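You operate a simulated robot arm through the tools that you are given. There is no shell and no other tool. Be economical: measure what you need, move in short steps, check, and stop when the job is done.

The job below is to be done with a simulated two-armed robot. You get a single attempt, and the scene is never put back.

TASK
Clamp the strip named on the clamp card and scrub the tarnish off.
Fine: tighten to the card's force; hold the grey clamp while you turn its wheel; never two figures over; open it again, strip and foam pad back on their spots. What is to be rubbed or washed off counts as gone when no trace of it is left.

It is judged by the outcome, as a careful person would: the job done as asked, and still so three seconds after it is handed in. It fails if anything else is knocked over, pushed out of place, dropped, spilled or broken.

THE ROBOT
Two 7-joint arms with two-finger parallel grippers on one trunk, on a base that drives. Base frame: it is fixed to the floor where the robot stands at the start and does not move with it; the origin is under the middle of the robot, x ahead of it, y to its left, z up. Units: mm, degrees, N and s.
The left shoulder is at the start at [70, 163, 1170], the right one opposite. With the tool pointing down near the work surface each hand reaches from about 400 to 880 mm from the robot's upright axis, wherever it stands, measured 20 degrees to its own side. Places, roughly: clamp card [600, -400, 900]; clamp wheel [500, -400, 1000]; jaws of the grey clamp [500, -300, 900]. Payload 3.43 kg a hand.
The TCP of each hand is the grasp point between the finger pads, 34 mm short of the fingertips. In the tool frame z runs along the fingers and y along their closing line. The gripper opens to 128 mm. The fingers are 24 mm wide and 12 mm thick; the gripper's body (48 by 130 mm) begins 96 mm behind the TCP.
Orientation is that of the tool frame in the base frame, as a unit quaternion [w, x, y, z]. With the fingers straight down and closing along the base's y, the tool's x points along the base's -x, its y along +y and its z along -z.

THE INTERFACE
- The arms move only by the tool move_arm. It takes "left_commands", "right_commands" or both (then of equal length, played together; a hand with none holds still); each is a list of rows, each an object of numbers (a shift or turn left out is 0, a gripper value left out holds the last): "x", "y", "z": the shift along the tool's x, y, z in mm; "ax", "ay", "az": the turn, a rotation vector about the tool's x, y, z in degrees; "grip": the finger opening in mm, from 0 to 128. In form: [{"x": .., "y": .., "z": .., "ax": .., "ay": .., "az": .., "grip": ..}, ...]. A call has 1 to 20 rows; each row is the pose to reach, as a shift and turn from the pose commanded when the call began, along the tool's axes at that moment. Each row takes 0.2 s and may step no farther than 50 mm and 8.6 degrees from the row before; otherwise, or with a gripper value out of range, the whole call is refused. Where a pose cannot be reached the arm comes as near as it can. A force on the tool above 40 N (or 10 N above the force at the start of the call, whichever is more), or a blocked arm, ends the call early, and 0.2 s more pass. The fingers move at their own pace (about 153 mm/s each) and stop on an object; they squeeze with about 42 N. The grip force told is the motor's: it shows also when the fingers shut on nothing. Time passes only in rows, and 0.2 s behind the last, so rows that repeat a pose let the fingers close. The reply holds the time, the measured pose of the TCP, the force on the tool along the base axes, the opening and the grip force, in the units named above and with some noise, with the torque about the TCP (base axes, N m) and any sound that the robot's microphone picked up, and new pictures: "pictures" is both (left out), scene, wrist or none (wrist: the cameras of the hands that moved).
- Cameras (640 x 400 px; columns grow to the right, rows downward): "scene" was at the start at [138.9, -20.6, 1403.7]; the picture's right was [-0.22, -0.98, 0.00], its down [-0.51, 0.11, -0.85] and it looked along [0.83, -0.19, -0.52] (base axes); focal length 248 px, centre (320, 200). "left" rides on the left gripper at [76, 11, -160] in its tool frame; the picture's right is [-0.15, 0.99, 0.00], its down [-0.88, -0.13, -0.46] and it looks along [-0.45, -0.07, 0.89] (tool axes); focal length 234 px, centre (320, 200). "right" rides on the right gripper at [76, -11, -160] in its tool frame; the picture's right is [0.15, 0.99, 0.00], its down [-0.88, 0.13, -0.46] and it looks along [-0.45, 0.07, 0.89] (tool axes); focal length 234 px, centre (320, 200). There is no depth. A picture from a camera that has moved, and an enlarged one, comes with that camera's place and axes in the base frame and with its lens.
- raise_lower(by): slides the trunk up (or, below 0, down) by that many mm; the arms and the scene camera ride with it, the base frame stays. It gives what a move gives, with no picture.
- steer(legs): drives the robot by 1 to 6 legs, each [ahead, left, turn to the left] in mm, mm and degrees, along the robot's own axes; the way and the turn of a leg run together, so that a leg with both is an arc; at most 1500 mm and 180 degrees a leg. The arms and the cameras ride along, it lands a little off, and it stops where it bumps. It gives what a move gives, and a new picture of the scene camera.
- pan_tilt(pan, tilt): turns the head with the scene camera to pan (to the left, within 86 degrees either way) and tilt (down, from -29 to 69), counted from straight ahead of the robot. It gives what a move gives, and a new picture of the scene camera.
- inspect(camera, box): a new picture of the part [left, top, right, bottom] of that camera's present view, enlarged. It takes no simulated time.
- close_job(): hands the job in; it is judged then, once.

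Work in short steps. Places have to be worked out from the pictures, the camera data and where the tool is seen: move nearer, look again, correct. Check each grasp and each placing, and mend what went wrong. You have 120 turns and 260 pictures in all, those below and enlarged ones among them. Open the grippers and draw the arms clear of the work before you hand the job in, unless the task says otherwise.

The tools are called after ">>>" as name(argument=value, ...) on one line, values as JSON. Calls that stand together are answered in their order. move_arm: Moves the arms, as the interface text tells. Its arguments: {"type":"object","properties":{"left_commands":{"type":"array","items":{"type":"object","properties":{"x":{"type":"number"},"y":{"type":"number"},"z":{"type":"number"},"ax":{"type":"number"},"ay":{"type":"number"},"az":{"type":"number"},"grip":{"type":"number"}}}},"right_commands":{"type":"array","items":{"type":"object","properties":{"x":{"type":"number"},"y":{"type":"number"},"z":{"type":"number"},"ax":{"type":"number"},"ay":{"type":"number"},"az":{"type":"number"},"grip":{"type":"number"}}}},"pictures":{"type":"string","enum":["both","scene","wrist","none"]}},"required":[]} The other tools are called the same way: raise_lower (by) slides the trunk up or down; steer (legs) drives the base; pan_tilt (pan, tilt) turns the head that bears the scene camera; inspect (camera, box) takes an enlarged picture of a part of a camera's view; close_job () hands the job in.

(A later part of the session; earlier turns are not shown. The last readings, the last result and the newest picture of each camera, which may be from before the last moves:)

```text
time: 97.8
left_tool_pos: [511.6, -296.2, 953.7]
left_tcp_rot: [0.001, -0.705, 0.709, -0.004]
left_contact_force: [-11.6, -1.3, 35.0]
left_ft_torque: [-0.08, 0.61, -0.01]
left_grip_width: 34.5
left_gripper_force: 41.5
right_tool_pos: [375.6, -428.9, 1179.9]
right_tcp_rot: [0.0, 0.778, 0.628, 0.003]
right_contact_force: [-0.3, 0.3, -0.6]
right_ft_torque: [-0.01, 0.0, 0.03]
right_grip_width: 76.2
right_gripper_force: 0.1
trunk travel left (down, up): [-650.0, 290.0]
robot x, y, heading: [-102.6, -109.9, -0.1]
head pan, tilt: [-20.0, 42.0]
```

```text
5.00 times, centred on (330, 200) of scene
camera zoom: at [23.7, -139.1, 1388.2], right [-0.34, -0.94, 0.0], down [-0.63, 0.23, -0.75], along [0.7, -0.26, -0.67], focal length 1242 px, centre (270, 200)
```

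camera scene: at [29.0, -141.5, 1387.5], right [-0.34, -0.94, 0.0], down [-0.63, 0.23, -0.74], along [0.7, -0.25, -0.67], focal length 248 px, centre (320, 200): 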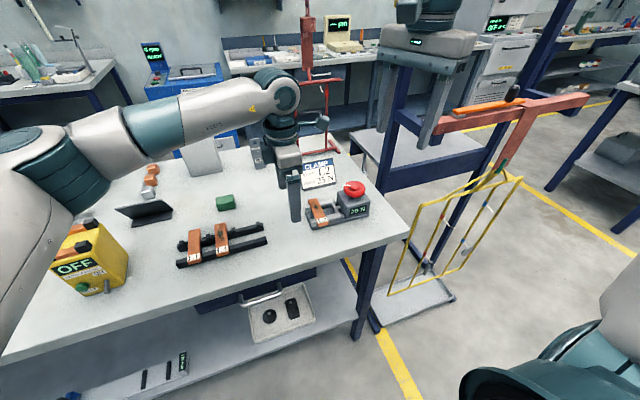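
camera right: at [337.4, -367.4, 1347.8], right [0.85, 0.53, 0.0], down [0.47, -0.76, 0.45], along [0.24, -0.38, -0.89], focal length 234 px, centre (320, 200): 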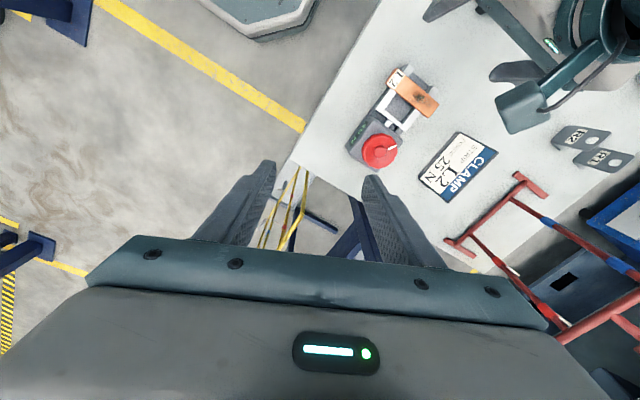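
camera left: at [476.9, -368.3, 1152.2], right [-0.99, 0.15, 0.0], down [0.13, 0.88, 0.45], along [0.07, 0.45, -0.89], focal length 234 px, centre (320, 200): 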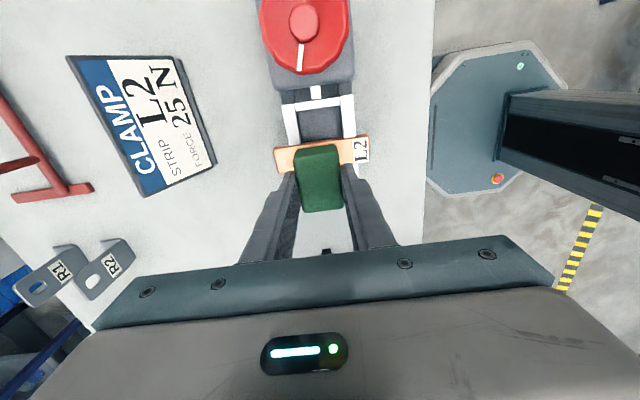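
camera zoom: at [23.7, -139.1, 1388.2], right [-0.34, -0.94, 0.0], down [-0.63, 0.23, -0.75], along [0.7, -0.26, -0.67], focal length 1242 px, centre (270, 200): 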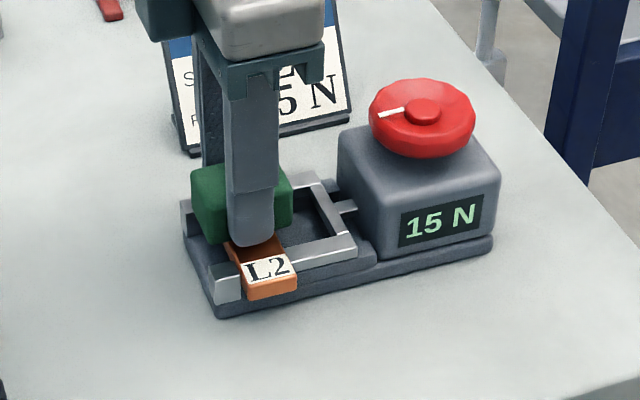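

The pad dragged the clamp a bit in +x (and it reads 15 N). I lift off at once and look at the strip and clamp.

>>> move_arm(left_commands=[{"z": -15}, {"z": -40}, {"z": -40, "x": -40}, {"z": -40, "x": -80}], pictures="none")

>>> inspect(camera="scene", box=[270, 160, 390, 240])

>>> inspect(camera="left", box=[220, 40, 400, 180])

```text
time: 98.8
left_tool_pos: [515.0, -215.2, 992.5]
left_tcp_rot: [-0.001, -0.704, 0.71, -0.002]
left_contact_force: [0.3, 0.1, 0.2]
left_ft_torque: [-0.01, -0.02, 0.01]
left_grip_width: 34.8
left_gripper_force: 41.9
right_tool_pos: [380.7, -428.9, 1178.0]
right_tcp_rot: [-0.001, 0.778, 0.629, 0.001]
right_contact_force: [0.6, 0.4, 0.8]
right_ft_torque: [-0.03, 0.02, 0.02]
right_grip_width: 75.9
right_gripper_force: 0.0
trunk travel left (down, up): [-650.0, 290.0]
robot x, y, heading: [-99.5, -109.1, -0.1]
head pan, tilt: [-20.0, 42.0]
```

```text
5.00 times, centred on (330, 200) of scene
camera zoom: at [29.6, -137.9, 1387.6], right [-0.34, -0.94, 0.0], down [-0.63, 0.23, -0.74], along [0.7, -0.26, -0.67], focal length 1242 px, centre (270, 200)
```

zoom: 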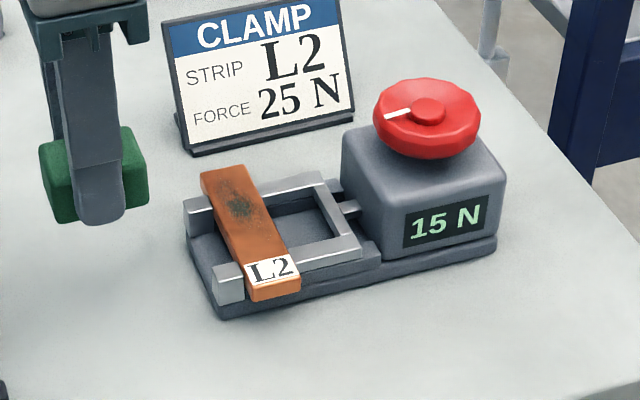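

```text
2.86 times, centred on (310, 110) of left
camera zoom: at [504.7, -291.7, 1150.1], right [-0.99, 0.15, 0.0], down [0.14, 0.88, 0.45], along [0.07, 0.45, -0.89], focal length 669 px, centre (349, 457)
```

zoom: 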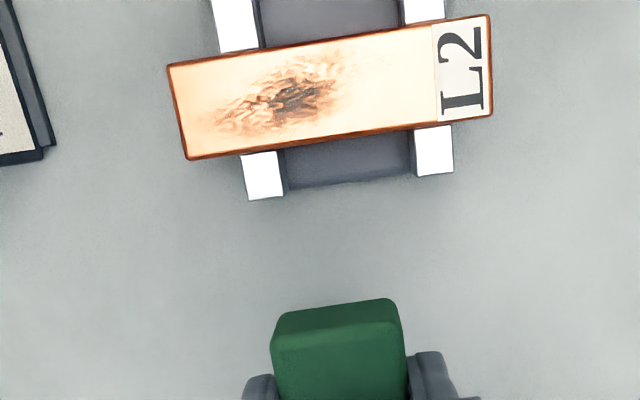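

The clamp slid about 17 mm in +x and little tarnish came off, so it must be steadied while scrubbing. I put the pad back on its spot, and bring the left hand tilted back toward the clamp to hold, reset and retighten.

>>> move_arm(left_commands=[{"x": -38, "y": -28}, {"x": -76, "y": -56}, {"x": -114, "y": -84}, {"x": -152.5, "y": -111}, {"x": -152.5, "y": -111, "z": 36}, {"x": -152.5, "y": -111, "z": 64}, {"x": -152.5, "y": -111, "z": 72}, {"x": -152.5, "y": -111, "z": 72, "grip": 70}, {"x": -152.5, "y": -111, "z": 72, "grip": 70}, {"x": -152.5, "y": -111, "z": 36}, {"x": -152.5, "y": -111, "z": -7}, {"x": -120, "y": -86, "z": -7, "ay": 5, "grip": 116}, {"x": -88, "y": -60, "z": -7, "ay": 10}, {"x": -55, "y": -35, "z": -7, "ay": 15}, {"x": -23, "y": -10, "z": -7, "ay": 20}, {"x": 9, "y": 16, "z": -7, "ay": 25}, {"x": 9, "y": 16, "z": -7, "ay": 25}], pictures="scene")

>>> inspect(camera="left", box=[220, 60, 440, 220])

>>> inspect(camera="scene", box=[190, 160, 290, 240])

```text
time: 102.4
left_tool_pos: [498.3, -225.0, 1000.9]
left_tcp_rot: [-0.155, -0.687, 0.692, -0.155]
left_contact_force: [0.4, -0.4, -0.4]
left_ft_torque: [0.02, 0.04, 0.0]
left_grip_width: 116.0
left_gripper_force: 0.2
right_tool_pos: [380.3, -430.1, 1176.3]
right_tcp_rot: [-0.001, 0.778, 0.629, 0.002]
right_contact_force: [0.6, -0.2, -0.2]
right_ft_torque: [-0.01, 0.0, -0.02]
right_grip_width: 75.9
right_gripper_force: 0.1
trunk travel left (down, up): [-650.0, 290.0]
robot x, y, heading: [-99.8, -111.0, 0.1]
head pan, tilt: [-20.0, 42.0]
camera scene: at [29.6, -139.6, 1387.6], right [-0.34, -0.94, 0.0], down [-0.63, 0.23, -0.74], along [0.7, -0.25, -0.67], focal length 248 px, centre (320, 200)
```

scene: 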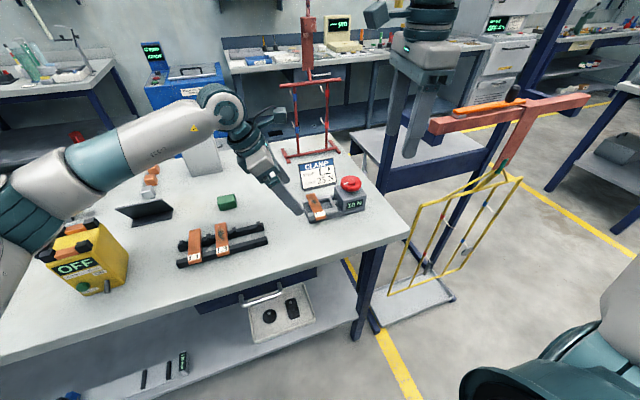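

```text
2.50 times, centred on (330, 140) of left
camera zoom: at [488.8, -225.4, 1175.0], right [-0.99, 0.14, -0.06], down [0.14, 0.99, 0.04], along [0.07, 0.03, -1.0], focal length 585 px, centre (295, 350)
```

zoom: 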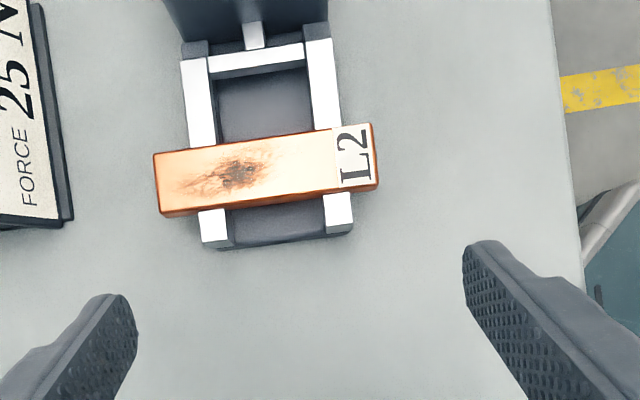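

```text
5.00 times, centred on (240, 200) of scene
camera zoom: at [29.6, -139.6, 1387.6], right [-0.34, -0.94, 0.0], down [-0.63, 0.23, -0.74], along [0.7, -0.25, -0.67], focal length 1242 px, centre (720, 200)
```

zoom: 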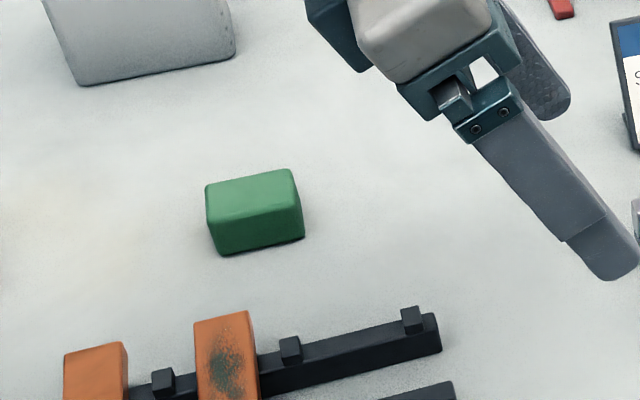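

The pad is home. Posts are now at (480,-274) and (535.5,-276): clamp displaced ~25 mm in x. I hold it with the left hand and meanwhile rotate the right hand back to about −50° yaw.

>>> move_arm(left_commands=[{"x": -0.5, "y": -9.2, "z": 30}, {"x": -1, "y": -9.2, "z": 60}, {"x": -1.6, "y": -9.2, "z": 80}, {"x": -1.6, "y": -9.2, "z": 91}, {"x": -1.6, "y": -9.2, "z": 91, "grip": 50}, {"x": -1.6, "y": -9.2, "z": 91, "grip": 50}, {"x": -1.6, "y": -9.2, "z": 91, "grip": 50}, {"x": -1.6, "y": -9.2, "z": 91}, {"x": -1.6, "y": -9.2, "z": 91}, {"x": -1.6, "y": -9.2, "z": 91}, {"x": -1.6, "y": -9.2, "z": 91}, {"x": -1.6, "y": -9.2, "z": 91}, {"x": -1.6, "y": -9.2, "z": 91}, {"x": -1.6, "y": -9.2, "z": 91}, {"x": -1.6, "y": -9.2, "z": 91}, {"x": -1.6, "y": -9.2, "z": 91}, {"x": -1.6, "y": -9.2, "z": 91}, {"x": -1.6, "y": -9.2, "z": 91}], right_commands=[{"az": -8.5}, {"az": -17}, {"az": -25.5}, {"az": -34}, {"az": -42.5}, {"az": -51}, {"az": -59.5}, {"az": -68}, {"az": -76.5}, {"az": -85}, {"az": -93.5}, {"az": -102}, {"az": -110.5}, {"az": -119}, {"az": -127.5}, {"az": -136}, {"az": -144.5}, {"az": -152}], pictures="none")

>>> inspect(camera="left", box=[220, 60, 440, 220])

>>> inspect(camera="scene", box=[290, 140, 410, 230])

```text
time: 106.2
left_tool_pos: [508.9, -263.9, 915.9]
left_tcp_rot: [-0.153, -0.688, 0.692, -0.156]
left_contact_force: [2.9, -2.6, 2.3]
left_ft_torque: [0.62, 0.35, 0.11]
left_grip_width: 70.0
left_gripper_force: 42.5
right_tool_pos: [380.8, -430.5, 1174.4]
right_tcp_rot: [0.0, -0.422, 0.907, 0.002]
right_contact_force: [0.5, -0.5, 0.7]
right_ft_torque: [-0.03, 0.03, -0.04]
right_grip_width: 75.9
right_gripper_force: 0.0
trunk travel left (down, up): [-650.0, 290.0]
robot x, y, heading: [-97.9, -115.9, 0.0]
head pan, tilt: [-20.0, 42.0]
```

```text
2.50 times, centred on (330, 140) of left
camera zoom: at [498.7, -264.3, 1090.5], right [-0.99, 0.14, -0.07], down [0.14, 0.99, 0.04], along [0.07, 0.03, -1.0], focal length 585 px, centre (295, 350)
```

zoom: 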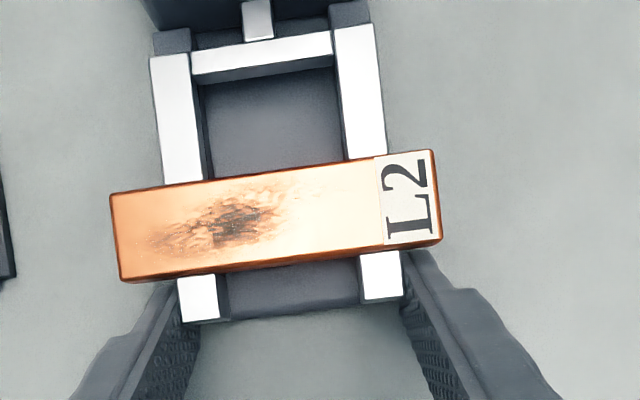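

```text
4.44 times, centred on (350, 185) of scene
camera zoom: at [30.4, -140.5, 1387.6], right [-0.34, -0.94, 0.0], down [-0.63, 0.23, -0.74], along [0.7, -0.25, -0.67], focal length 1104 px, centre (187, 267)
```

zoom: 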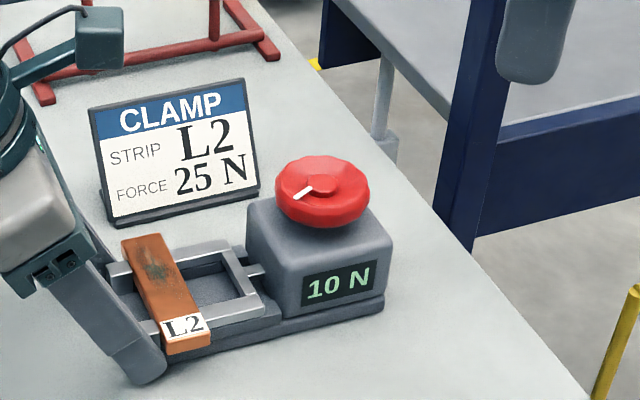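

Held; display 10 N. I move the right hand above the wheel (~(506,-404)) and look.

>>> move_arm(right_commands=[{"x": -25, "y": -20, "z": 28}, {"x": -50, "y": -40, "z": 56}, {"x": -75, "y": -60, "z": 85}, {"x": -100, "y": -79, "z": 114}, {"x": -100, "y": -79, "z": 114}], pictures="none")

>>> inspect(camera="right", box=[220, 80, 420, 220])

```text
time: 107.4
left_tool_pos: [507.2, -262.2, 916.6]
left_tcp_rot: [-0.153, -0.688, 0.692, -0.155]
left_contact_force: [2.4, -0.8, 5.3]
left_ft_torque: [0.44, 0.42, 0.16]
left_grip_width: 69.9
left_gripper_force: 42.1
right_tool_pos: [471.8, -376.1, 1059.1]
right_tcp_rot: [0.003, -0.419, 0.908, 0.001]
right_contact_force: [0.3, -0.1, 0.9]
right_ft_torque: [0.0, 0.0, -0.01]
right_grip_width: 76.1
right_gripper_force: 0.0
right hand out of reach, approached as far as the arm can: row 2, 3, 4, 5
trunk travel left (down, up): [-650.0, 290.0]
robot x, y, heading: [-101.2, -109.8, 0.3]
head pan, tilt: [-20.0, 42.0]
```

```text
2.86 times, centred on (320, 150) of right
camera zoom: at [428.8, -440.4, 1218.9], right [-0.85, 0.53, 0.0], down [0.47, 0.75, 0.46], along [0.24, 0.39, -0.89], focal length 669 px, centre (320, 343)
```

zoom: 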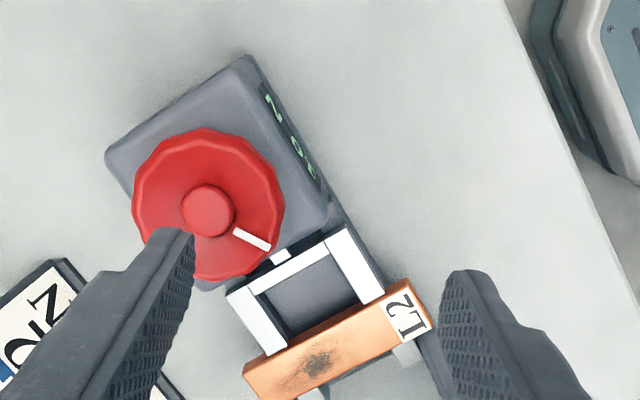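

Yaw −50° is beyond the wrist's reach there; wheel is at about (504.5,-401.5). I rotate back 16° and shift above it.

>>> move_arm(right_commands=[{"az": 8}, {"az": 16}, {"az": 16, "x": -1, "y": -20}, {"az": 16, "x": -1.4, "y": -41}, {"az": 16, "x": -1.4, "y": -41}], pictures="none")

>>> inspect(camera="right", box=[220, 80, 420, 220])

```text
time: 108.6
left_tool_pos: [507.4, -262.3, 917.2]
left_tcp_rot: [-0.154, -0.688, 0.692, -0.155]
left_contact_force: [3.4, -0.6, 6.2]
left_ft_torque: [-0.18, 0.37, -0.03]
left_grip_width: 69.6
left_gripper_force: 41.9
right_tool_pos: [503.3, -401.1, 1061.1]
right_tcp_rot: [0.002, -0.291, 0.957, 0.002]
right_contact_force: [-0.7, -0.4, 0.4]
right_ft_torque: [0.03, 0.01, 0.03]
right_grip_width: 76.3
right_gripper_force: 0.1
trunk travel left (down, up): [-650.0, 290.0]
robot x, y, heading: [-103.4, -112.2, -0.1]
head pan, tilt: [-20.0, 42.0]
```

```text
2.86 times, centred on (320, 150) of right
camera zoom: at [445.9, -452.4, 1220.0], right [-0.67, 0.74, 0.0], down [0.66, 0.6, 0.46], along [0.34, 0.31, -0.89], focal length 669 px, centre (320, 343)
```

zoom: 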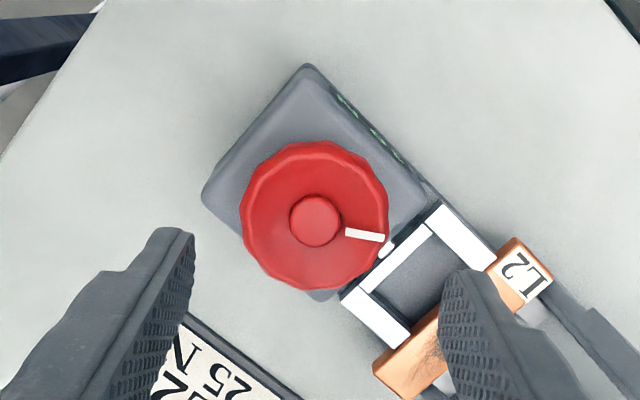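

Hub at (504.6,-401.4). I lower, grip the wheel, and with both hands drag the clamp 25 mm back in −x to its spot.

>>> move_arm(right_commands=[{"x": -0.9, "y": -1, "z": 40}, {"x": -0.9, "y": -1, "z": 75}, {"x": -0.9, "y": -1, "z": 75, "grip": 40}, {"x": -0.9, "y": -1, "z": 75, "grip": 40}, {"x": -0.9, "y": -1, "z": 75, "grip": 40}, {"x": 3.2, "y": 1.8, "z": 75}, {"x": 7.3, "y": 4.5, "z": 75}, {"x": 11.4, "y": 7.2, "z": 75}, {"x": 15.5, "y": 10, "z": 75}, {"x": 19.5, "y": 12.6, "z": 75}, {"x": 19.5, "y": 12.6, "z": 75}], left_commands=[{}, {}, {}, {}, {}, {"y": 5}, {"y": 10}, {"y": 15}, {"y": 20}, {"y": 25}, {"y": 25.5}], pictures="none")

>>> inspect(camera="scene", box=[290, 140, 410, 230])

```text
time: 111.0
left_tool_pos: [482.8, -261.5, 915.7]
left_tcp_rot: [-0.153, -0.688, 0.692, -0.156]
left_contact_force: [12.8, 15.6, 14.4]
left_ft_torque: [0.96, 0.43, 0.03]
left_grip_width: 70.0
left_gripper_force: 42.0
right_tool_pos: [479.1, -401.0, 986.3]
right_tcp_rot: [0.001, -0.291, 0.957, 0.001]
right_contact_force: [2.7, -17.4, 16.8]
right_ft_torque: [-0.72, 0.21, 0.0]
right_grip_width: 57.2
right_gripper_force: 41.9
trunk travel left (down, up): [-650.0, 290.0]
robot x, y, heading: [-99.7, -112.9, 0.1]
head pan, tilt: [-20.0, 42.0]
```

```text
4.44 times, centred on (350, 185) of scene
camera zoom: at [28.5, -139.2, 1387.8], right [-0.34, -0.94, 0.0], down [-0.63, 0.23, -0.74], along [0.7, -0.26, -0.67], focal length 1104 px, centre (187, 267)
```

zoom: 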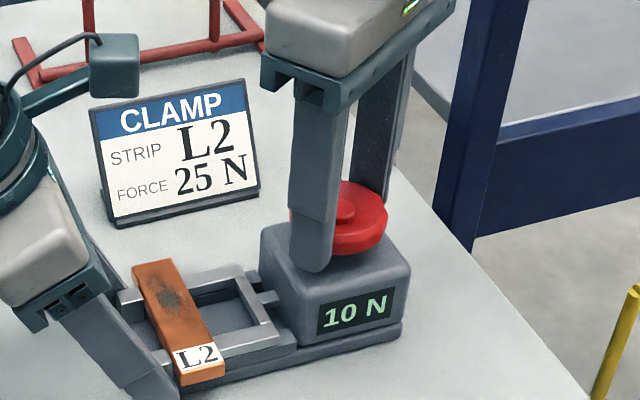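

The clamp is back on its spot. I relieve the side load and turn 32°.

>>> move_arm(right_commands=[{"x": 0.8, "y": -1.2}, {"x": 0.8, "y": -1.2, "az": 8}, {"x": 0.8, "y": -1.2, "az": 16}, {"x": 0.8, "y": -1.2, "az": 24}, {"x": 0.8, "y": -1.2, "az": 32}], pictures="none")

>>> inspect(camera="scene", box=[310, 180, 374, 230])

```text
time: 112.2
left_tool_pos: [480.6, -262.8, 916.4]
left_tcp_rot: [-0.155, -0.688, 0.692, -0.156]
left_contact_force: [15.8, 6.5, 3.8]
left_ft_torque: [-0.34, -0.12, 1.63]
left_grip_width: 70.0
left_gripper_force: 42.0
right_tool_pos: [478.7, -401.2, 985.3]
right_tcp_rot: [0.001, -0.016, 1.0, 0.002]
right_contact_force: [-9.7, -2.8, 16.9]
right_ft_torque: [-0.19, 0.28, 0.11]
right_grip_width: 57.0
right_gripper_force: 42.1
trunk travel left (down, up): [-650.0, 290.0]
robot x, y, heading: [-96.4, -110.1, -0.1]
head pan, tilt: [-20.0, 42.0]
```

```text
8.00 times, centred on (342, 205) of scene
camera zoom: at [27.8, -138.3, 1387.8], right [-0.34, -0.94, 0.0], down [-0.63, 0.23, -0.74], along [0.7, -0.26, -0.67], focal length 1987 px, centre (144, 160)
```

zoom: 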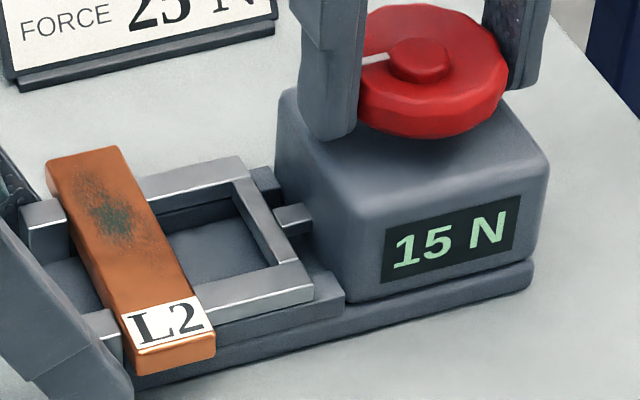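

15 N; turn 36° more (relieving x).

>>> move_arm(right_commands=[{"x": 0.8, "az": 8}, {"x": 0.8, "az": 16}, {"x": 0.8, "y": -0.5, "az": 24}, {"x": 0.8, "y": -0.5, "az": 31}, {"x": 0.8, "y": -0.5, "az": 36}], pictures="none")

>>> inspect(camera="scene", box=[310, 180, 374, 230])

```text
time: 113.4
left_tool_pos: [478.4, -261.8, 916.2]
left_tcp_rot: [-0.155, -0.687, 0.693, -0.155]
left_contact_force: [8.5, -7.4, -0.7]
left_ft_torque: [0.03, -0.08, 1.38]
left_grip_width: 69.9
left_gripper_force: 42.1
right_tool_pos: [478.7, -401.1, 984.0]
right_tcp_rot: [0.0, 0.295, 0.955, 0.002]
right_contact_force: [-6.0, 14.5, 10.8]
right_ft_torque: [-0.11, -0.28, 0.14]
right_grip_width: 56.6
right_gripper_force: 41.7
trunk travel left (down, up): [-650.0, 290.0]
robot x, y, heading: [-101.8, -110.2, 0.1]
head pan, tilt: [-20.0, 42.0]
```

```text
8.00 times, centred on (342, 205) of scene
camera zoom: at [28.1, -137.9, 1387.7], right [-0.34, -0.94, 0.0], down [-0.63, 0.23, -0.74], along [0.7, -0.26, -0.67], focal length 1987 px, centre (144, 160)
```

zoom: 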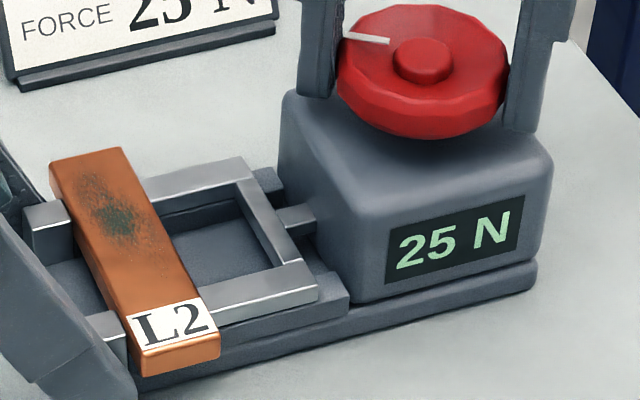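

25 N at hand yaw 34°. I add 5° for margin and keep the right hand gripping the wheel (which steadies the clamp and stops the creep) while the left lets go, goes to the pad tilted, and straddles it.

>>> move_arm(right_commands=[{"az": 2.5}, {"az": 5}], pictures="none")

>>> move_arm(left_commands=[{"grip": 80}, {"grip": 116}, {"grip": 116, "z": -15}, {"z": -50}, {"z": -90}, {"x": -31.8, "y": -24.4, "z": -104}, {"x": -63.7, "y": -48.8, "z": -118, "grip": 70}, {"x": -95.5, "y": -73.2, "z": -132}, {"x": -127.3, "y": -97.7, "z": -146}, {"x": -159.2, "y": -122, "z": -160}, {"x": -191, "y": -146.5, "z": -173.7}, {"x": -191, "y": -146.5, "z": -150}, {"x": -191, "y": -146.5, "z": -120}, {"x": -191, "y": -146.5, "z": -110}], pictures="scene")

>>> inspect(camera="left", box=[220, 80, 420, 220])

>>> inspect(camera="scene", box=[310, 180, 374, 230])

```text
time: 114.0
left_tool_pos: [479.0, -262.3, 915.3]
left_tcp_rot: [-0.156, -0.687, 0.693, -0.155]
left_contact_force: [3.6, -10.4, 1.5]
left_ft_torque: [-0.46, 0.14, 0.64]
left_grip_width: 69.7
left_gripper_force: 41.9
right_tool_pos: [478.8, -402.5, 985.2]
right_tcp_rot: [0.0, 0.335, 0.942, 0.002]
right_contact_force: [-7.0, 15.6, 4.4]
right_ft_torque: [0.52, -0.23, 0.13]
right_grip_width: 57.3
right_gripper_force: 42.1
trunk travel left (down, up): [-650.0, 290.0]
robot x, y, heading: [-100.5, -107.9, -0.2]
head pan, tilt: [-20.0, 42.0]
```

```text
time: 117.0
left_tool_pos: [629.0, -42.6, 932.7]
left_tcp_rot: [-0.154, -0.688, 0.692, -0.155]
left_contact_force: [-1.0, -0.3, -1.1]
left_ft_torque: [0.01, 0.03, -0.02]
left_grip_width: 70.2
left_gripper_force: 0.0
right_tool_pos: [479.7, -402.1, 985.5]
right_tcp_rot: [0.0, 0.335, 0.942, 0.003]
right_contact_force: [-2.9, -0.5, 4.7]
right_ft_torque: [-0.06, 0.15, 0.1]
right_grip_width: 57.1
right_gripper_force: 41.9
trunk travel left (down, up): [-650.0, 290.0]
robot x, y, heading: [-101.5, -113.5, -0.2]
head pan, tilt: [-20.0, 42.0]
camera scene: at [28.5, -139.6, 1387.7], right [-0.34, -0.94, 0.0], down [-0.63, 0.23, -0.74], along [0.7, -0.25, -0.67], focal length 248 px, centre (320, 200)
```

scene: 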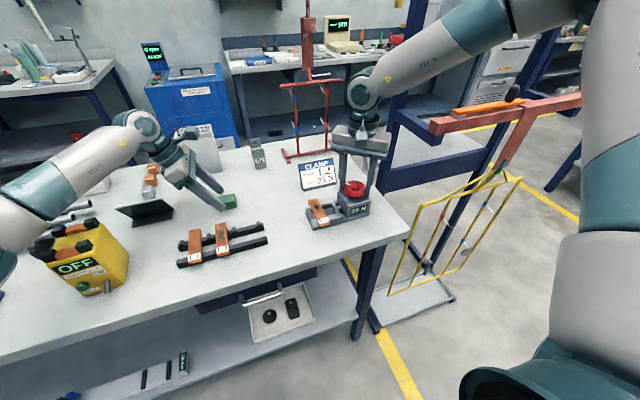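

```text
2.86 times, centred on (320, 150) of left
camera zoom: at [619.4, -44.2, 1107.2], right [-0.99, 0.14, -0.07], down [0.14, 0.99, 0.04], along [0.07, 0.03, -1.0], focal length 669 px, centre (320, 343)
```

zoom: 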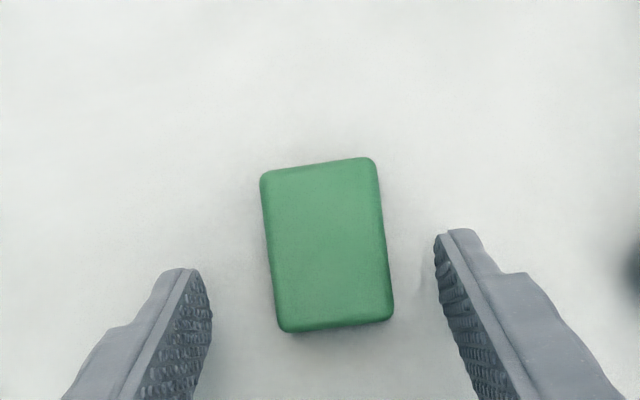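

```text
8.00 times, centred on (342, 205) of scene
camera zoom: at [28.5, -139.6, 1387.7], right [-0.34, -0.94, 0.0], down [-0.63, 0.23, -0.74], along [0.7, -0.25, -0.67], focal length 1987 px, centre (144, 160)
```

zoom: 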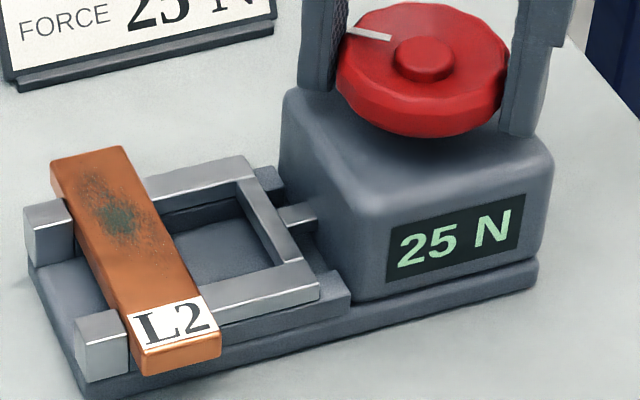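

25 N is held. Pad centre (627,-67). I grip it, lift, and carry it over the strip, stopping a few mm above.

>>> move_arm(left_commands=[{"x": 4.5, "y": 1.7, "z": 15}, {"x": 4.5, "y": 1.7, "z": 15, "grip": 10}, {"x": 4.5, "y": 1.7, "z": 15, "grip": 10}, {"x": 4.5, "y": 1.7, "z": 15, "grip": 10}, {"x": 21, "y": 1.7, "z": -20}, {"x": 37.9, "y": 1.7, "z": -56.6}, {"x": 72.5, "y": 25, "z": -40.4}, {"x": 107, "y": 48.3, "z": -24.3}, {"x": 141.7, "y": 71.7, "z": -8.1}, {"x": 176.2, "y": 95, "z": 8}, {"x": 210.8, "y": 118.3, "z": 24.1}, {"x": 245.4, "y": 141.7, "z": 40.3}, {"x": 237, "y": 141.7, "z": 58}, {"x": 229.7, "y": 141.7, "z": 73.8}, {"x": 229.7, "y": 141.7, "z": 73.8}], pictures="none")

>>> inspect(camera="scene", box=[270, 150, 390, 230])

>>> inspect(camera="left", box=[220, 60, 440, 220])

```text
time: 120.2
left_tool_pos: [487.0, -282.9, 961.9]
left_tcp_rot: [-0.154, -0.688, 0.692, -0.155]
left_contact_force: [-0.7, -0.1, 0.7]
left_ft_torque: [0.01, 0.02, -0.02]
left_grip_width: 34.6
left_gripper_force: 42.3
right_tool_pos: [480.1, -402.2, 984.5]
right_tcp_rot: [0.0, 0.335, 0.942, 0.002]
right_contact_force: [1.7, -3.0, 5.8]
right_ft_torque: [-0.28, 0.09, 0.1]
right_grip_width: 56.9
right_gripper_force: 42.4
trunk travel left (down, up): [-650.0, 290.0]
robot x, y, heading: [-101.5, -106.5, 0.4]
head pan, tilt: [-20.0, 42.0]
```

```text
5.00 times, centred on (330, 190) of scene
camera zoom: at [29.2, -140.1, 1387.6], right [-0.34, -0.94, 0.0], down [-0.63, 0.23, -0.74], along [0.7, -0.25, -0.67], focal length 1242 px, centre (270, 250)
```

zoom: 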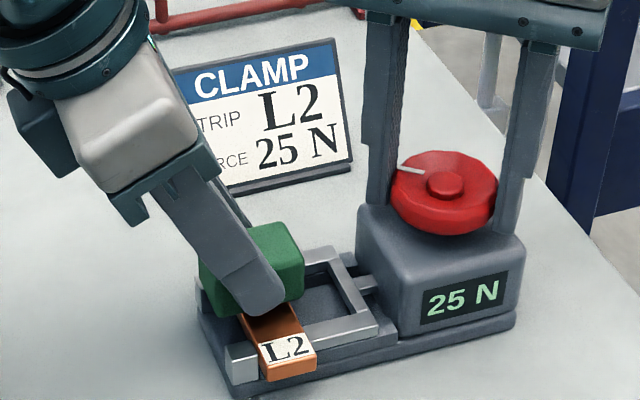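

```text
2.50 times, centred on (330, 140) of left
camera zoom: at [477.3, -284.3, 1137.4], right [-0.99, 0.14, -0.06], down [0.14, 0.99, 0.04], along [0.07, 0.03, -1.0], focal length 585 px, centre (295, 350)
```

zoom: 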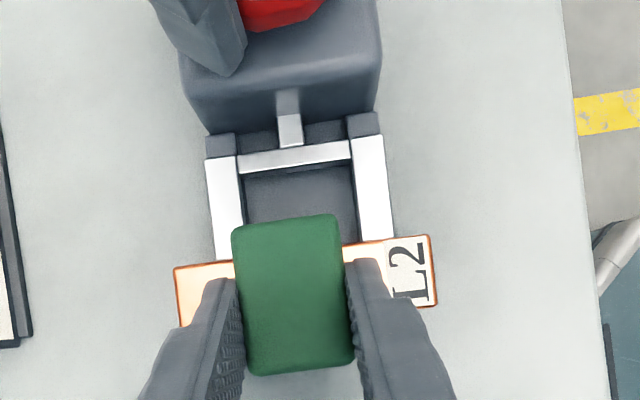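

Pad is over the strip. I lower 5 mm and check the force.

>>> move_arm(left_commands=[{"x": -1.3, "z": 2.7}, {"x": -2.1, "z": 4.5}, {"x": -2.1, "z": 4.5}], pictures="none")

```text
time: 121.0
left_tool_pos: [488.2, -282.3, 958.5]
left_tcp_rot: [-0.154, -0.688, 0.692, -0.154]
left_contact_force: [0.8, -0.3, -1.0]
left_ft_torque: [0.01, 0.0, 0.01]
left_grip_width: 34.5
left_gripper_force: 42.3
right_tool_pos: [479.5, -402.9, 985.3]
right_tcp_rot: [0.0, 0.334, 0.942, 0.003]
right_contact_force: [3.3, -5.4, 7.5]
right_ft_torque: [-0.28, -0.07, 0.13]
right_grip_width: 56.9
right_gripper_force: 41.7
trunk travel left (down, up): [-650.0, 290.0]
robot x, y, heading: [-100.6, -109.7, -0.0]
head pan, tilt: [-20.0, 42.0]
```

No contact yet; 3 mm lower.

>>> move_arm(left_commands=[{"x": -0.6, "z": 1.4}, {"x": -1.3, "z": 2.7}, {"x": -1.3, "z": 2.7}], pictures="none")

```text
time: 121.8
left_tool_pos: [487.0, -282.7, 956.2]
left_tcp_rot: [-0.154, -0.688, 0.692, -0.155]
left_contact_force: [0.7, 1.3, 4.0]
left_ft_torque: [-0.07, 0.03, 0.01]
left_grip_width: 34.8
left_gripper_force: 41.8
right_tool_pos: [480.5, -403.2, 984.6]
right_tcp_rot: [0.0, 0.335, 0.942, 0.003]
right_contact_force: [3.3, -4.5, 6.0]
right_ft_torque: [-0.23, -0.13, 0.11]
right_grip_width: 57.0
right_gripper_force: 41.5
trunk travel left (down, up): [-650.0, 290.0]
robot x, y, heading: [-101.9, -109.2, 0.4]
head pan, tilt: [-20.0, 42.0]
```

Contact at 4 N. I press 0.8 mm more and rub back and forth along x with the wheel hand steadying the clamp.

>>> move_arm(left_commands=[{"x": -0.4, "z": 0.7}, {"x": -0.4, "z": 0.7, "y": 12}, {"x": -0.4, "z": 0.7, "y": 24}, {"x": -0.4, "z": 0.7, "y": 11}, {"x": -0.4, "z": 0.7, "y": -2}, {"x": -0.4, "z": 0.7, "y": -15}, {"x": -0.4, "z": 0.7, "y": -28}, {"x": -0.4, "z": 0.7, "y": -15}, {"x": -0.4, "z": 0.7, "y": -2}, {"x": -0.4, "z": 0.7, "y": 11}, {"x": -0.4, "z": 0.7, "y": 24}, {"x": -0.4, "z": 0.7, "y": 11}, {"x": -0.4, "z": 0.7, "y": -2}, {"x": -0.4, "z": 0.7, "y": -15}, {"x": -0.4, "z": 0.7, "y": -28}, {"x": -0.4, "z": 0.7, "y": -15}, {"x": -0.4, "z": 0.7, "y": -2}, {"x": -0.4, "z": 0.7, "y": 11}, {"x": -0.4, "z": 0.7, "y": 24}, {"x": -0.4, "z": 0.7, "y": 24}], pictures="none")

>>> inspect(camera="scene", box=[270, 150, 390, 230])

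>>> inspect(camera="left", box=[220, 60, 440, 220])

```text
time: 126.0
left_tool_pos: [463.4, -281.7, 956.4]
left_tcp_rot: [-0.155, -0.687, 0.692, -0.155]
left_contact_force: [5.4, -0.4, 12.0]
left_ft_torque: [-0.19, -0.09, 0.07]
left_grip_width: 34.9
left_gripper_force: 42.2
right_tool_pos: [480.2, -402.3, 984.7]
right_tcp_rot: [0.0, 0.335, 0.942, 0.003]
right_contact_force: [-2.8, -1.6, -0.5]
right_ft_torque: [-0.09, 0.05, 0.11]
right_grip_width: 57.2
right_gripper_force: 42.4
trunk travel left (down, up): [-650.0, 290.0]
robot x, y, heading: [-99.2, -108.3, 0.0]
head pan, tilt: [-20.0, 42.0]
```

```text
5.00 times, centred on (330, 190) of scene
camera zoom: at [28.8, -139.9, 1387.7], right [-0.34, -0.94, 0.0], down [-0.63, 0.23, -0.74], along [0.7, -0.25, -0.67], focal length 1242 px, centre (270, 250)
```

zoom: 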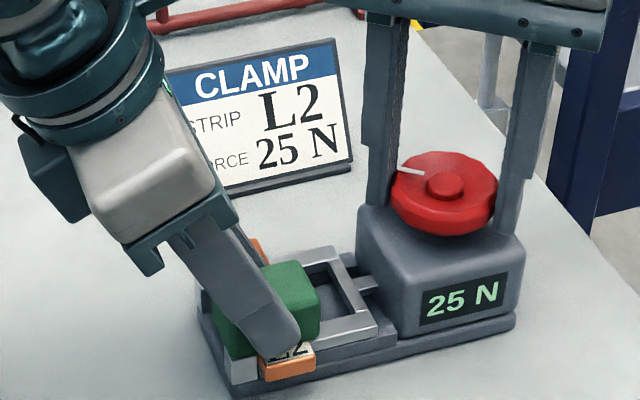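

```text
2.50 times, centred on (330, 140) of left
camera zoom: at [452.4, -283.1, 1130.7], right [-0.99, 0.14, -0.07], down [0.14, 0.99, 0.04], along [0.07, 0.03, -1.0], focal length 585 px, centre (295, 350)
```

zoom: 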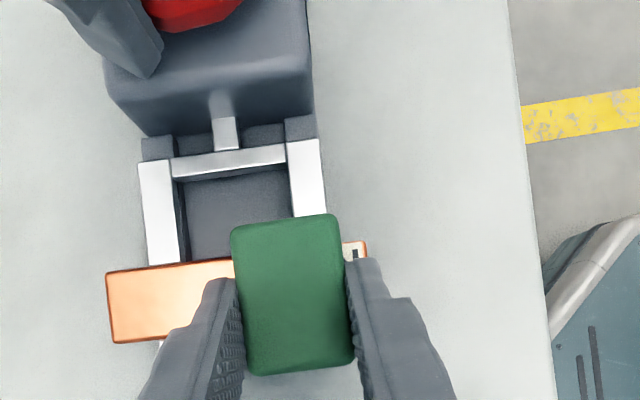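

The rubbed part looks clean, clamp steady at 25 N. I rub one more round with small y offsets, then lift off to look.

>>> move_arm(left_commands=[{"x": 3, "y": -13, "z": 1.2}, {"x": 3, "y": -26, "z": 1.2}, {"x": 3, "y": -39, "z": 1.2}, {"x": 3, "y": -52, "z": 1.2}, {"x": 3, "y": -39, "z": 1.2}, {"x": 3, "y": -26, "z": 1.2}, {"x": 3, "y": -13, "z": 1.2}, {"x": 3, "y": 0, "z": 1.2}, {"x": -3, "y": 0, "z": -1.4}, {"x": -3, "y": -13, "z": -1.4}, {"x": -3, "y": -26, "z": -1.4}, {"x": -3, "y": -39, "z": -1.4}, {"x": -3, "y": -52, "z": -1.4}, {"x": -3, "y": -39, "z": -1.4}, {"x": -3, "y": -26, "z": -1.4}, {"x": -3, "y": -13, "z": -1.4}, {"x": 3, "y": -13, "z": -15}, {"x": 10, "y": -20, "z": -40}, {"x": -20, "y": -20, "z": -55}, {"x": -55, "y": -20, "z": -75}], pictures="none")

>>> inspect(camera="scene", box=[304, 182, 354, 232])

>>> inspect(camera="left", box=[240, 60, 400, 170])

```text
time: 130.2
left_tool_pos: [485.0, -201.5, 1001.1]
left_tcp_rot: [-0.154, -0.688, 0.693, -0.154]
left_contact_force: [-0.1, -0.2, -1.2]
left_ft_torque: [-0.02, 0.0, 0.0]
left_grip_width: 34.6
left_gripper_force: 42.2
right_tool_pos: [479.0, -401.5, 985.4]
right_tcp_rot: [0.0, 0.334, 0.942, 0.002]
right_contact_force: [-0.7, 1.5, 1.4]
right_ft_torque: [-0.4, -0.11, 0.1]
right_grip_width: 57.2
right_gripper_force: 42.3
trunk travel left (down, up): [-650.0, 290.0]
robot x, y, heading: [-101.0, -114.7, 0.0]
head pan, tilt: [-20.0, 42.0]
```

```text
8.00 times, centred on (329, 207) of scene
camera zoom: at [28.9, -138.8, 1387.6], right [-0.34, -0.94, 0.0], down [-0.63, 0.23, -0.74], along [0.7, -0.26, -0.67], focal length 1987 px, centre (248, 144)
```

zoom: 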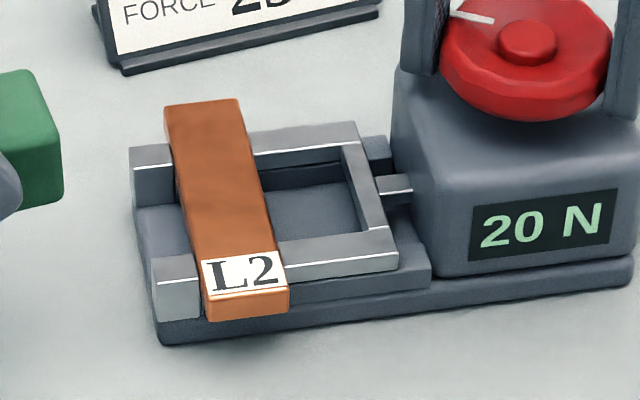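

```text
3.64 times, centred on (320, 115) of left
camera zoom: at [474.2, -202.2, 1175.1], right [-0.99, 0.14, -0.06], down [0.14, 0.99, 0.04], along [0.07, 0.03, -1.0], focal length 852 px, centre (320, 509)
```

zoom: 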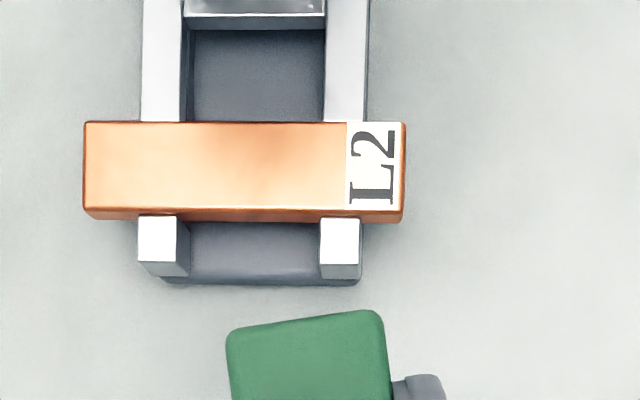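

The strip is clean. But the last strokes swung the clamp about 9° around the wheel; the left hand will swing it back. First the pad goes back to its spot, then the left hand comes to the clamp, yawed 9° to match.

>>> move_arm(left_commands=[{"x": -27, "y": -28.5, "z": -12.6}, {"x": -54, "y": -57, "z": -25}, {"x": -81, "y": -85.4, "z": -37.7}, {"x": -108, "y": -114, "z": -50}, {"x": -134.5, "y": -142.3, "z": -62.8}, {"x": -151, "y": -142.3, "z": -27}, {"x": -163, "y": -142.3, "z": -1.5}, {"x": -168.3, "y": -142.3, "z": 9.7}, {"x": -168.3, "y": -142.3, "z": 9.7, "grip": 70}, {"x": -168.3, "y": -142.3, "z": 9.7, "grip": 70}, {"x": -168.3, "y": -142.3, "z": -20}, {"x": -168.3, "y": -142.3, "z": -50.3}, {"x": -136.6, "y": -122.7, "z": -39.7, "grip": 116}, {"x": -104.9, "y": -103.1, "z": -29.1}, {"x": -73.2, "y": -83.5, "z": -18.5}, {"x": -41.5, "y": -64, "z": -8, "ax": -1.3, "az": 2.7}, {"x": -9.8, "y": -44.5, "z": 2.6, "ax": -2.6, "az": 5.4}, {"x": 22.1, "y": -24.9, "z": 13.2, "ax": -3.8, "az": 8.15}, {"x": 22.1, "y": -24.9, "z": 13.2, "ax": -3.8, "az": 8.15}], pictures="scene")

>>> inspect(camera="left", box=[220, 60, 440, 220])

>>> inspect(camera="scene", box=[190, 160, 290, 240])

```text
time: 134.2
left_tool_pos: [506.5, -227.5, 998.1]
left_tcp_rot: [-0.165, -0.631, 0.744, -0.142]
left_contact_force: [0.6, 0.5, -0.4]
left_ft_torque: [-0.01, -0.01, 0.01]
left_grip_width: 116.1
left_gripper_force: 0.1
right_tool_pos: [479.7, -403.1, 984.3]
right_tcp_rot: [0.0, 0.335, 0.942, 0.003]
right_contact_force: [0.3, -0.9, 5.4]
right_ft_torque: [-0.16, 0.23, 0.08]
right_grip_width: 57.1
right_gripper_force: 41.5
trunk travel left (down, up): [-650.0, 290.0]
robot x, y, heading: [-96.5, -111.1, -0.3]
head pan, tilt: [-20.0, 42.0]
camera scene: at [29.0, -139.7, 1387.6], right [-0.34, -0.94, 0.0], down [-0.63, 0.23, -0.74], along [0.7, -0.25, -0.67], focal length 248 px, centre (320, 200)
```

scene: 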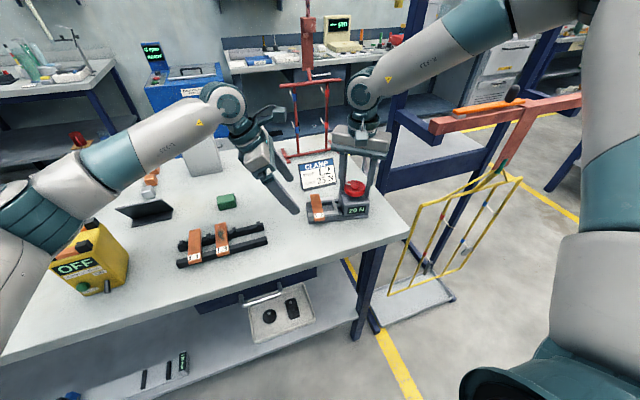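

```text
2.50 times, centred on (330, 140) of left
camera zoom: at [497.0, -226.9, 1173.2], right [-0.95, 0.29, -0.07], down [0.29, 0.96, 0.04], along [0.07, 0.02, -1.0], focal length 585 px, centre (295, 350)
```

zoom: 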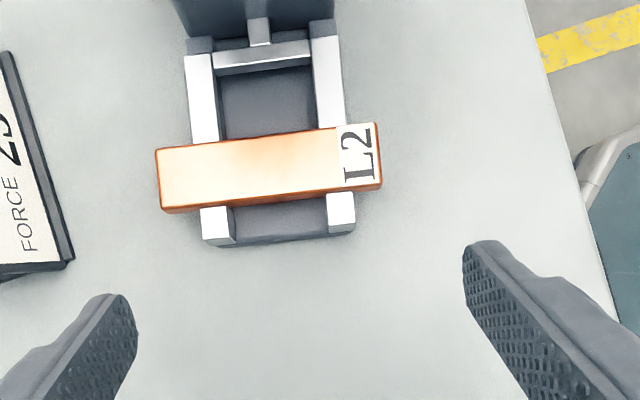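

```text
5.00 times, centred on (240, 200) of scene
camera zoom: at [29.0, -139.7, 1387.6], right [-0.34, -0.94, 0.0], down [-0.63, 0.23, -0.74], along [0.7, -0.25, -0.67], focal length 1242 px, centre (720, 200)
```

zoom: 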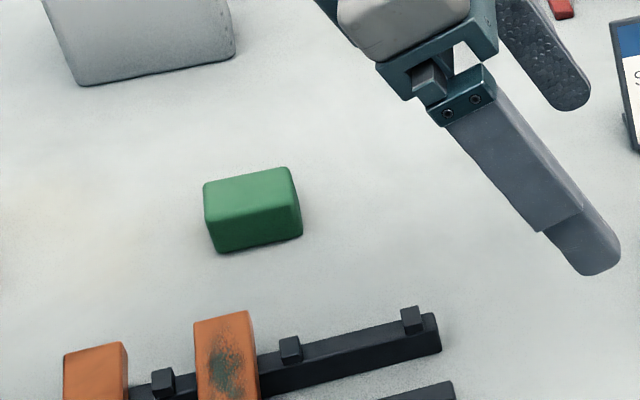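

Pad is home. The left hand grips the posts now and swings the clamp back around the wheel to its original alignment.

>>> move_arm(left_commands=[{"x": -0.5, "y": -7.7, "z": 30}, {"x": -1, "y": -7.7, "z": 60}, {"x": -1.6, "y": -7.7, "z": 80}, {"x": -1.6, "y": -7.7, "z": 91}, {"x": -1.6, "y": -7.7, "z": 91, "grip": 50}, {"x": -1.6, "y": -7.7, "z": 91, "grip": 50}, {"x": -1.6, "y": -7.7, "z": 91, "grip": 50}, {"x": -1.4, "y": -2.3, "z": 91, "ax": 0.8, "az": -1.6}, {"x": -1.3, "y": 3.1, "z": 91.2, "ax": 1.5, "az": -3.3}, {"x": -1.1, "y": 8.5, "z": 91.2, "ax": 2.3, "az": -4.9}, {"x": -1, "y": 13.9, "z": 91.4, "ax": 3, "az": -6.5}, {"x": -0.8, "y": 19.3, "z": 91.4, "ax": 3.8, "az": -8.15}, {"x": -0.8, "y": 19.3, "z": 91.4, "ax": 3.8, "az": -8.15}], pictures="none")

>>> inspect(camera="scene", box=[290, 140, 410, 230])

>>> inspect(camera="left", box=[220, 60, 440, 220])

```text
time: 136.6
left_tool_pos: [490.4, -260.6, 916.5]
left_tcp_rot: [-0.155, -0.677, 0.702, -0.156]
left_contact_force: [0.2, 1.0, 2.8]
left_ft_torque: [0.57, 0.36, -0.05]
left_grip_width: 70.2
left_gripper_force: 42.4
right_tool_pos: [478.5, -401.1, 985.9]
right_tcp_rot: [-0.001, 0.335, 0.942, 0.003]
right_contact_force: [0.1, -0.1, 4.7]
right_ft_torque: [0.0, 0.21, 0.12]
right_grip_width: 57.0
right_gripper_force: 41.8
trunk travel left (down, up): [-650.0, 290.0]
robot x, y, heading: [-101.1, -105.8, -0.1]
head pan, tilt: [-20.0, 42.0]
stopped in row 12 (left hand): the force on the tool passed its limit (the readings are from after the stop); the commanded pose is now the measured one
```

```text
4.44 times, centred on (350, 185) of scene
camera zoom: at [28.8, -139.6, 1387.3], right [-0.34, -0.94, 0.0], down [-0.63, 0.23, -0.74], along [0.7, -0.25, -0.67], focal length 1104 px, centre (187, 267)
```

zoom: 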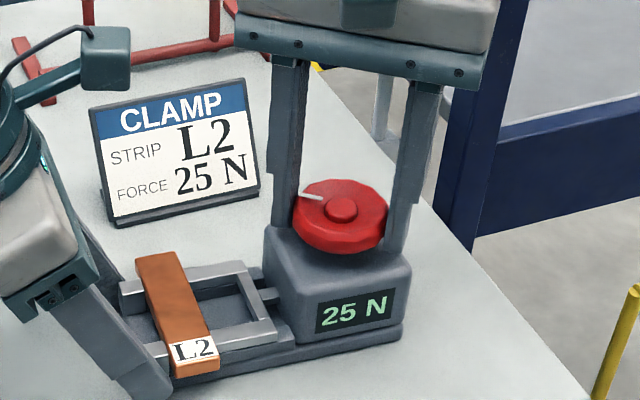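

```text
2.50 times, centred on (330, 140) of left
camera zoom: at [478.7, -261.0, 1090.6], right [-0.98, 0.16, -0.07], down [0.16, 0.99, 0.04], along [0.07, 0.02, -1.0], focal length 585 px, centre (295, 350)
```

zoom: 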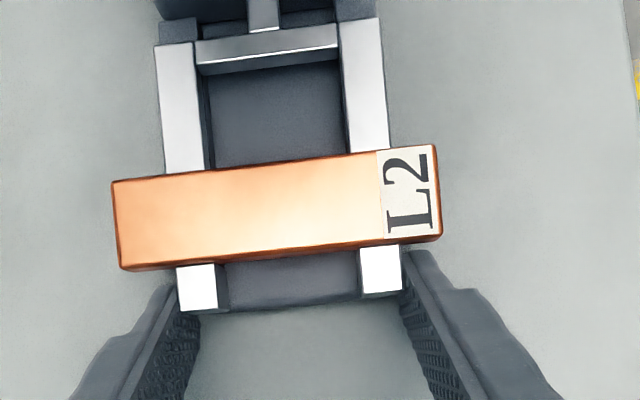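

25 N again, the clamp nearly aligned, strip clean. With the left hand holding the base I now unscrew the wheel 76° counter-clockwise.

>>> move_arm(right_commands=[{"az": -8.5}, {"az": -17}, {"az": -25.5}, {"az": -34}, {"az": -42.5}, {"az": -51}, {"az": -59.5}, {"az": -68}, {"az": -76}], left_commands=[{}, {}, {}, {}, {"y": 2}, {"y": 4, "ax": 0.4, "az": -0.9}, {"y": 6, "ax": 0.8, "az": -1.8}, {"y": 7.5, "ax": 0.8, "az": -1.8}, {"y": 7.5, "ax": 0.8, "az": -1.8}], pictures="none")

>>> inspect(camera="scene", box=[290, 140, 410, 230])

```text
time: 138.6
left_tool_pos: [482.8, -259.6, 916.1]
left_tcp_rot: [0.154, 0.691, -0.689, 0.157]
left_contact_force: [11.5, 16.1, 5.2]
left_ft_torque: [0.22, 0.64, 0.51]
left_grip_width: 70.1
left_gripper_force: 41.9
right_tool_pos: [479.4, -401.4, 984.7]
right_tcp_rot: [0.002, -0.318, 0.948, 0.003]
right_contact_force: [-5.8, -13.7, 6.2]
right_ft_torque: [-0.47, 0.34, 0.03]
right_grip_width: 57.1
right_gripper_force: 42.3
trunk travel left (down, up): [-650.0, 290.0]
robot x, y, heading: [-99.3, -107.9, 0.1]
head pan, tilt: [-20.0, 42.0]
```

```text
4.44 times, centred on (350, 185) of scene
camera zoom: at [29.2, -139.1, 1387.7], right [-0.34, -0.94, 0.0], down [-0.63, 0.23, -0.74], along [0.7, -0.25, -0.67], focal length 1104 px, centre (187, 267)
```

zoom: 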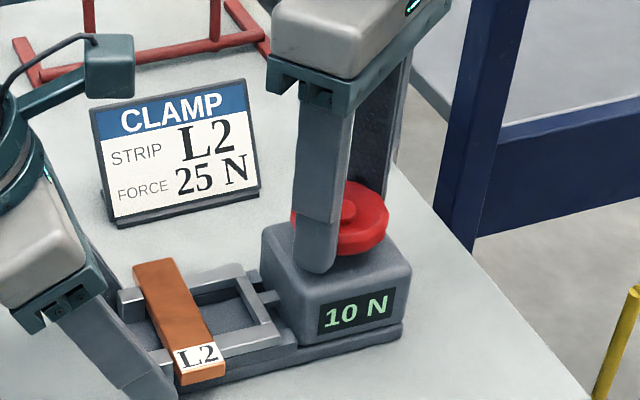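

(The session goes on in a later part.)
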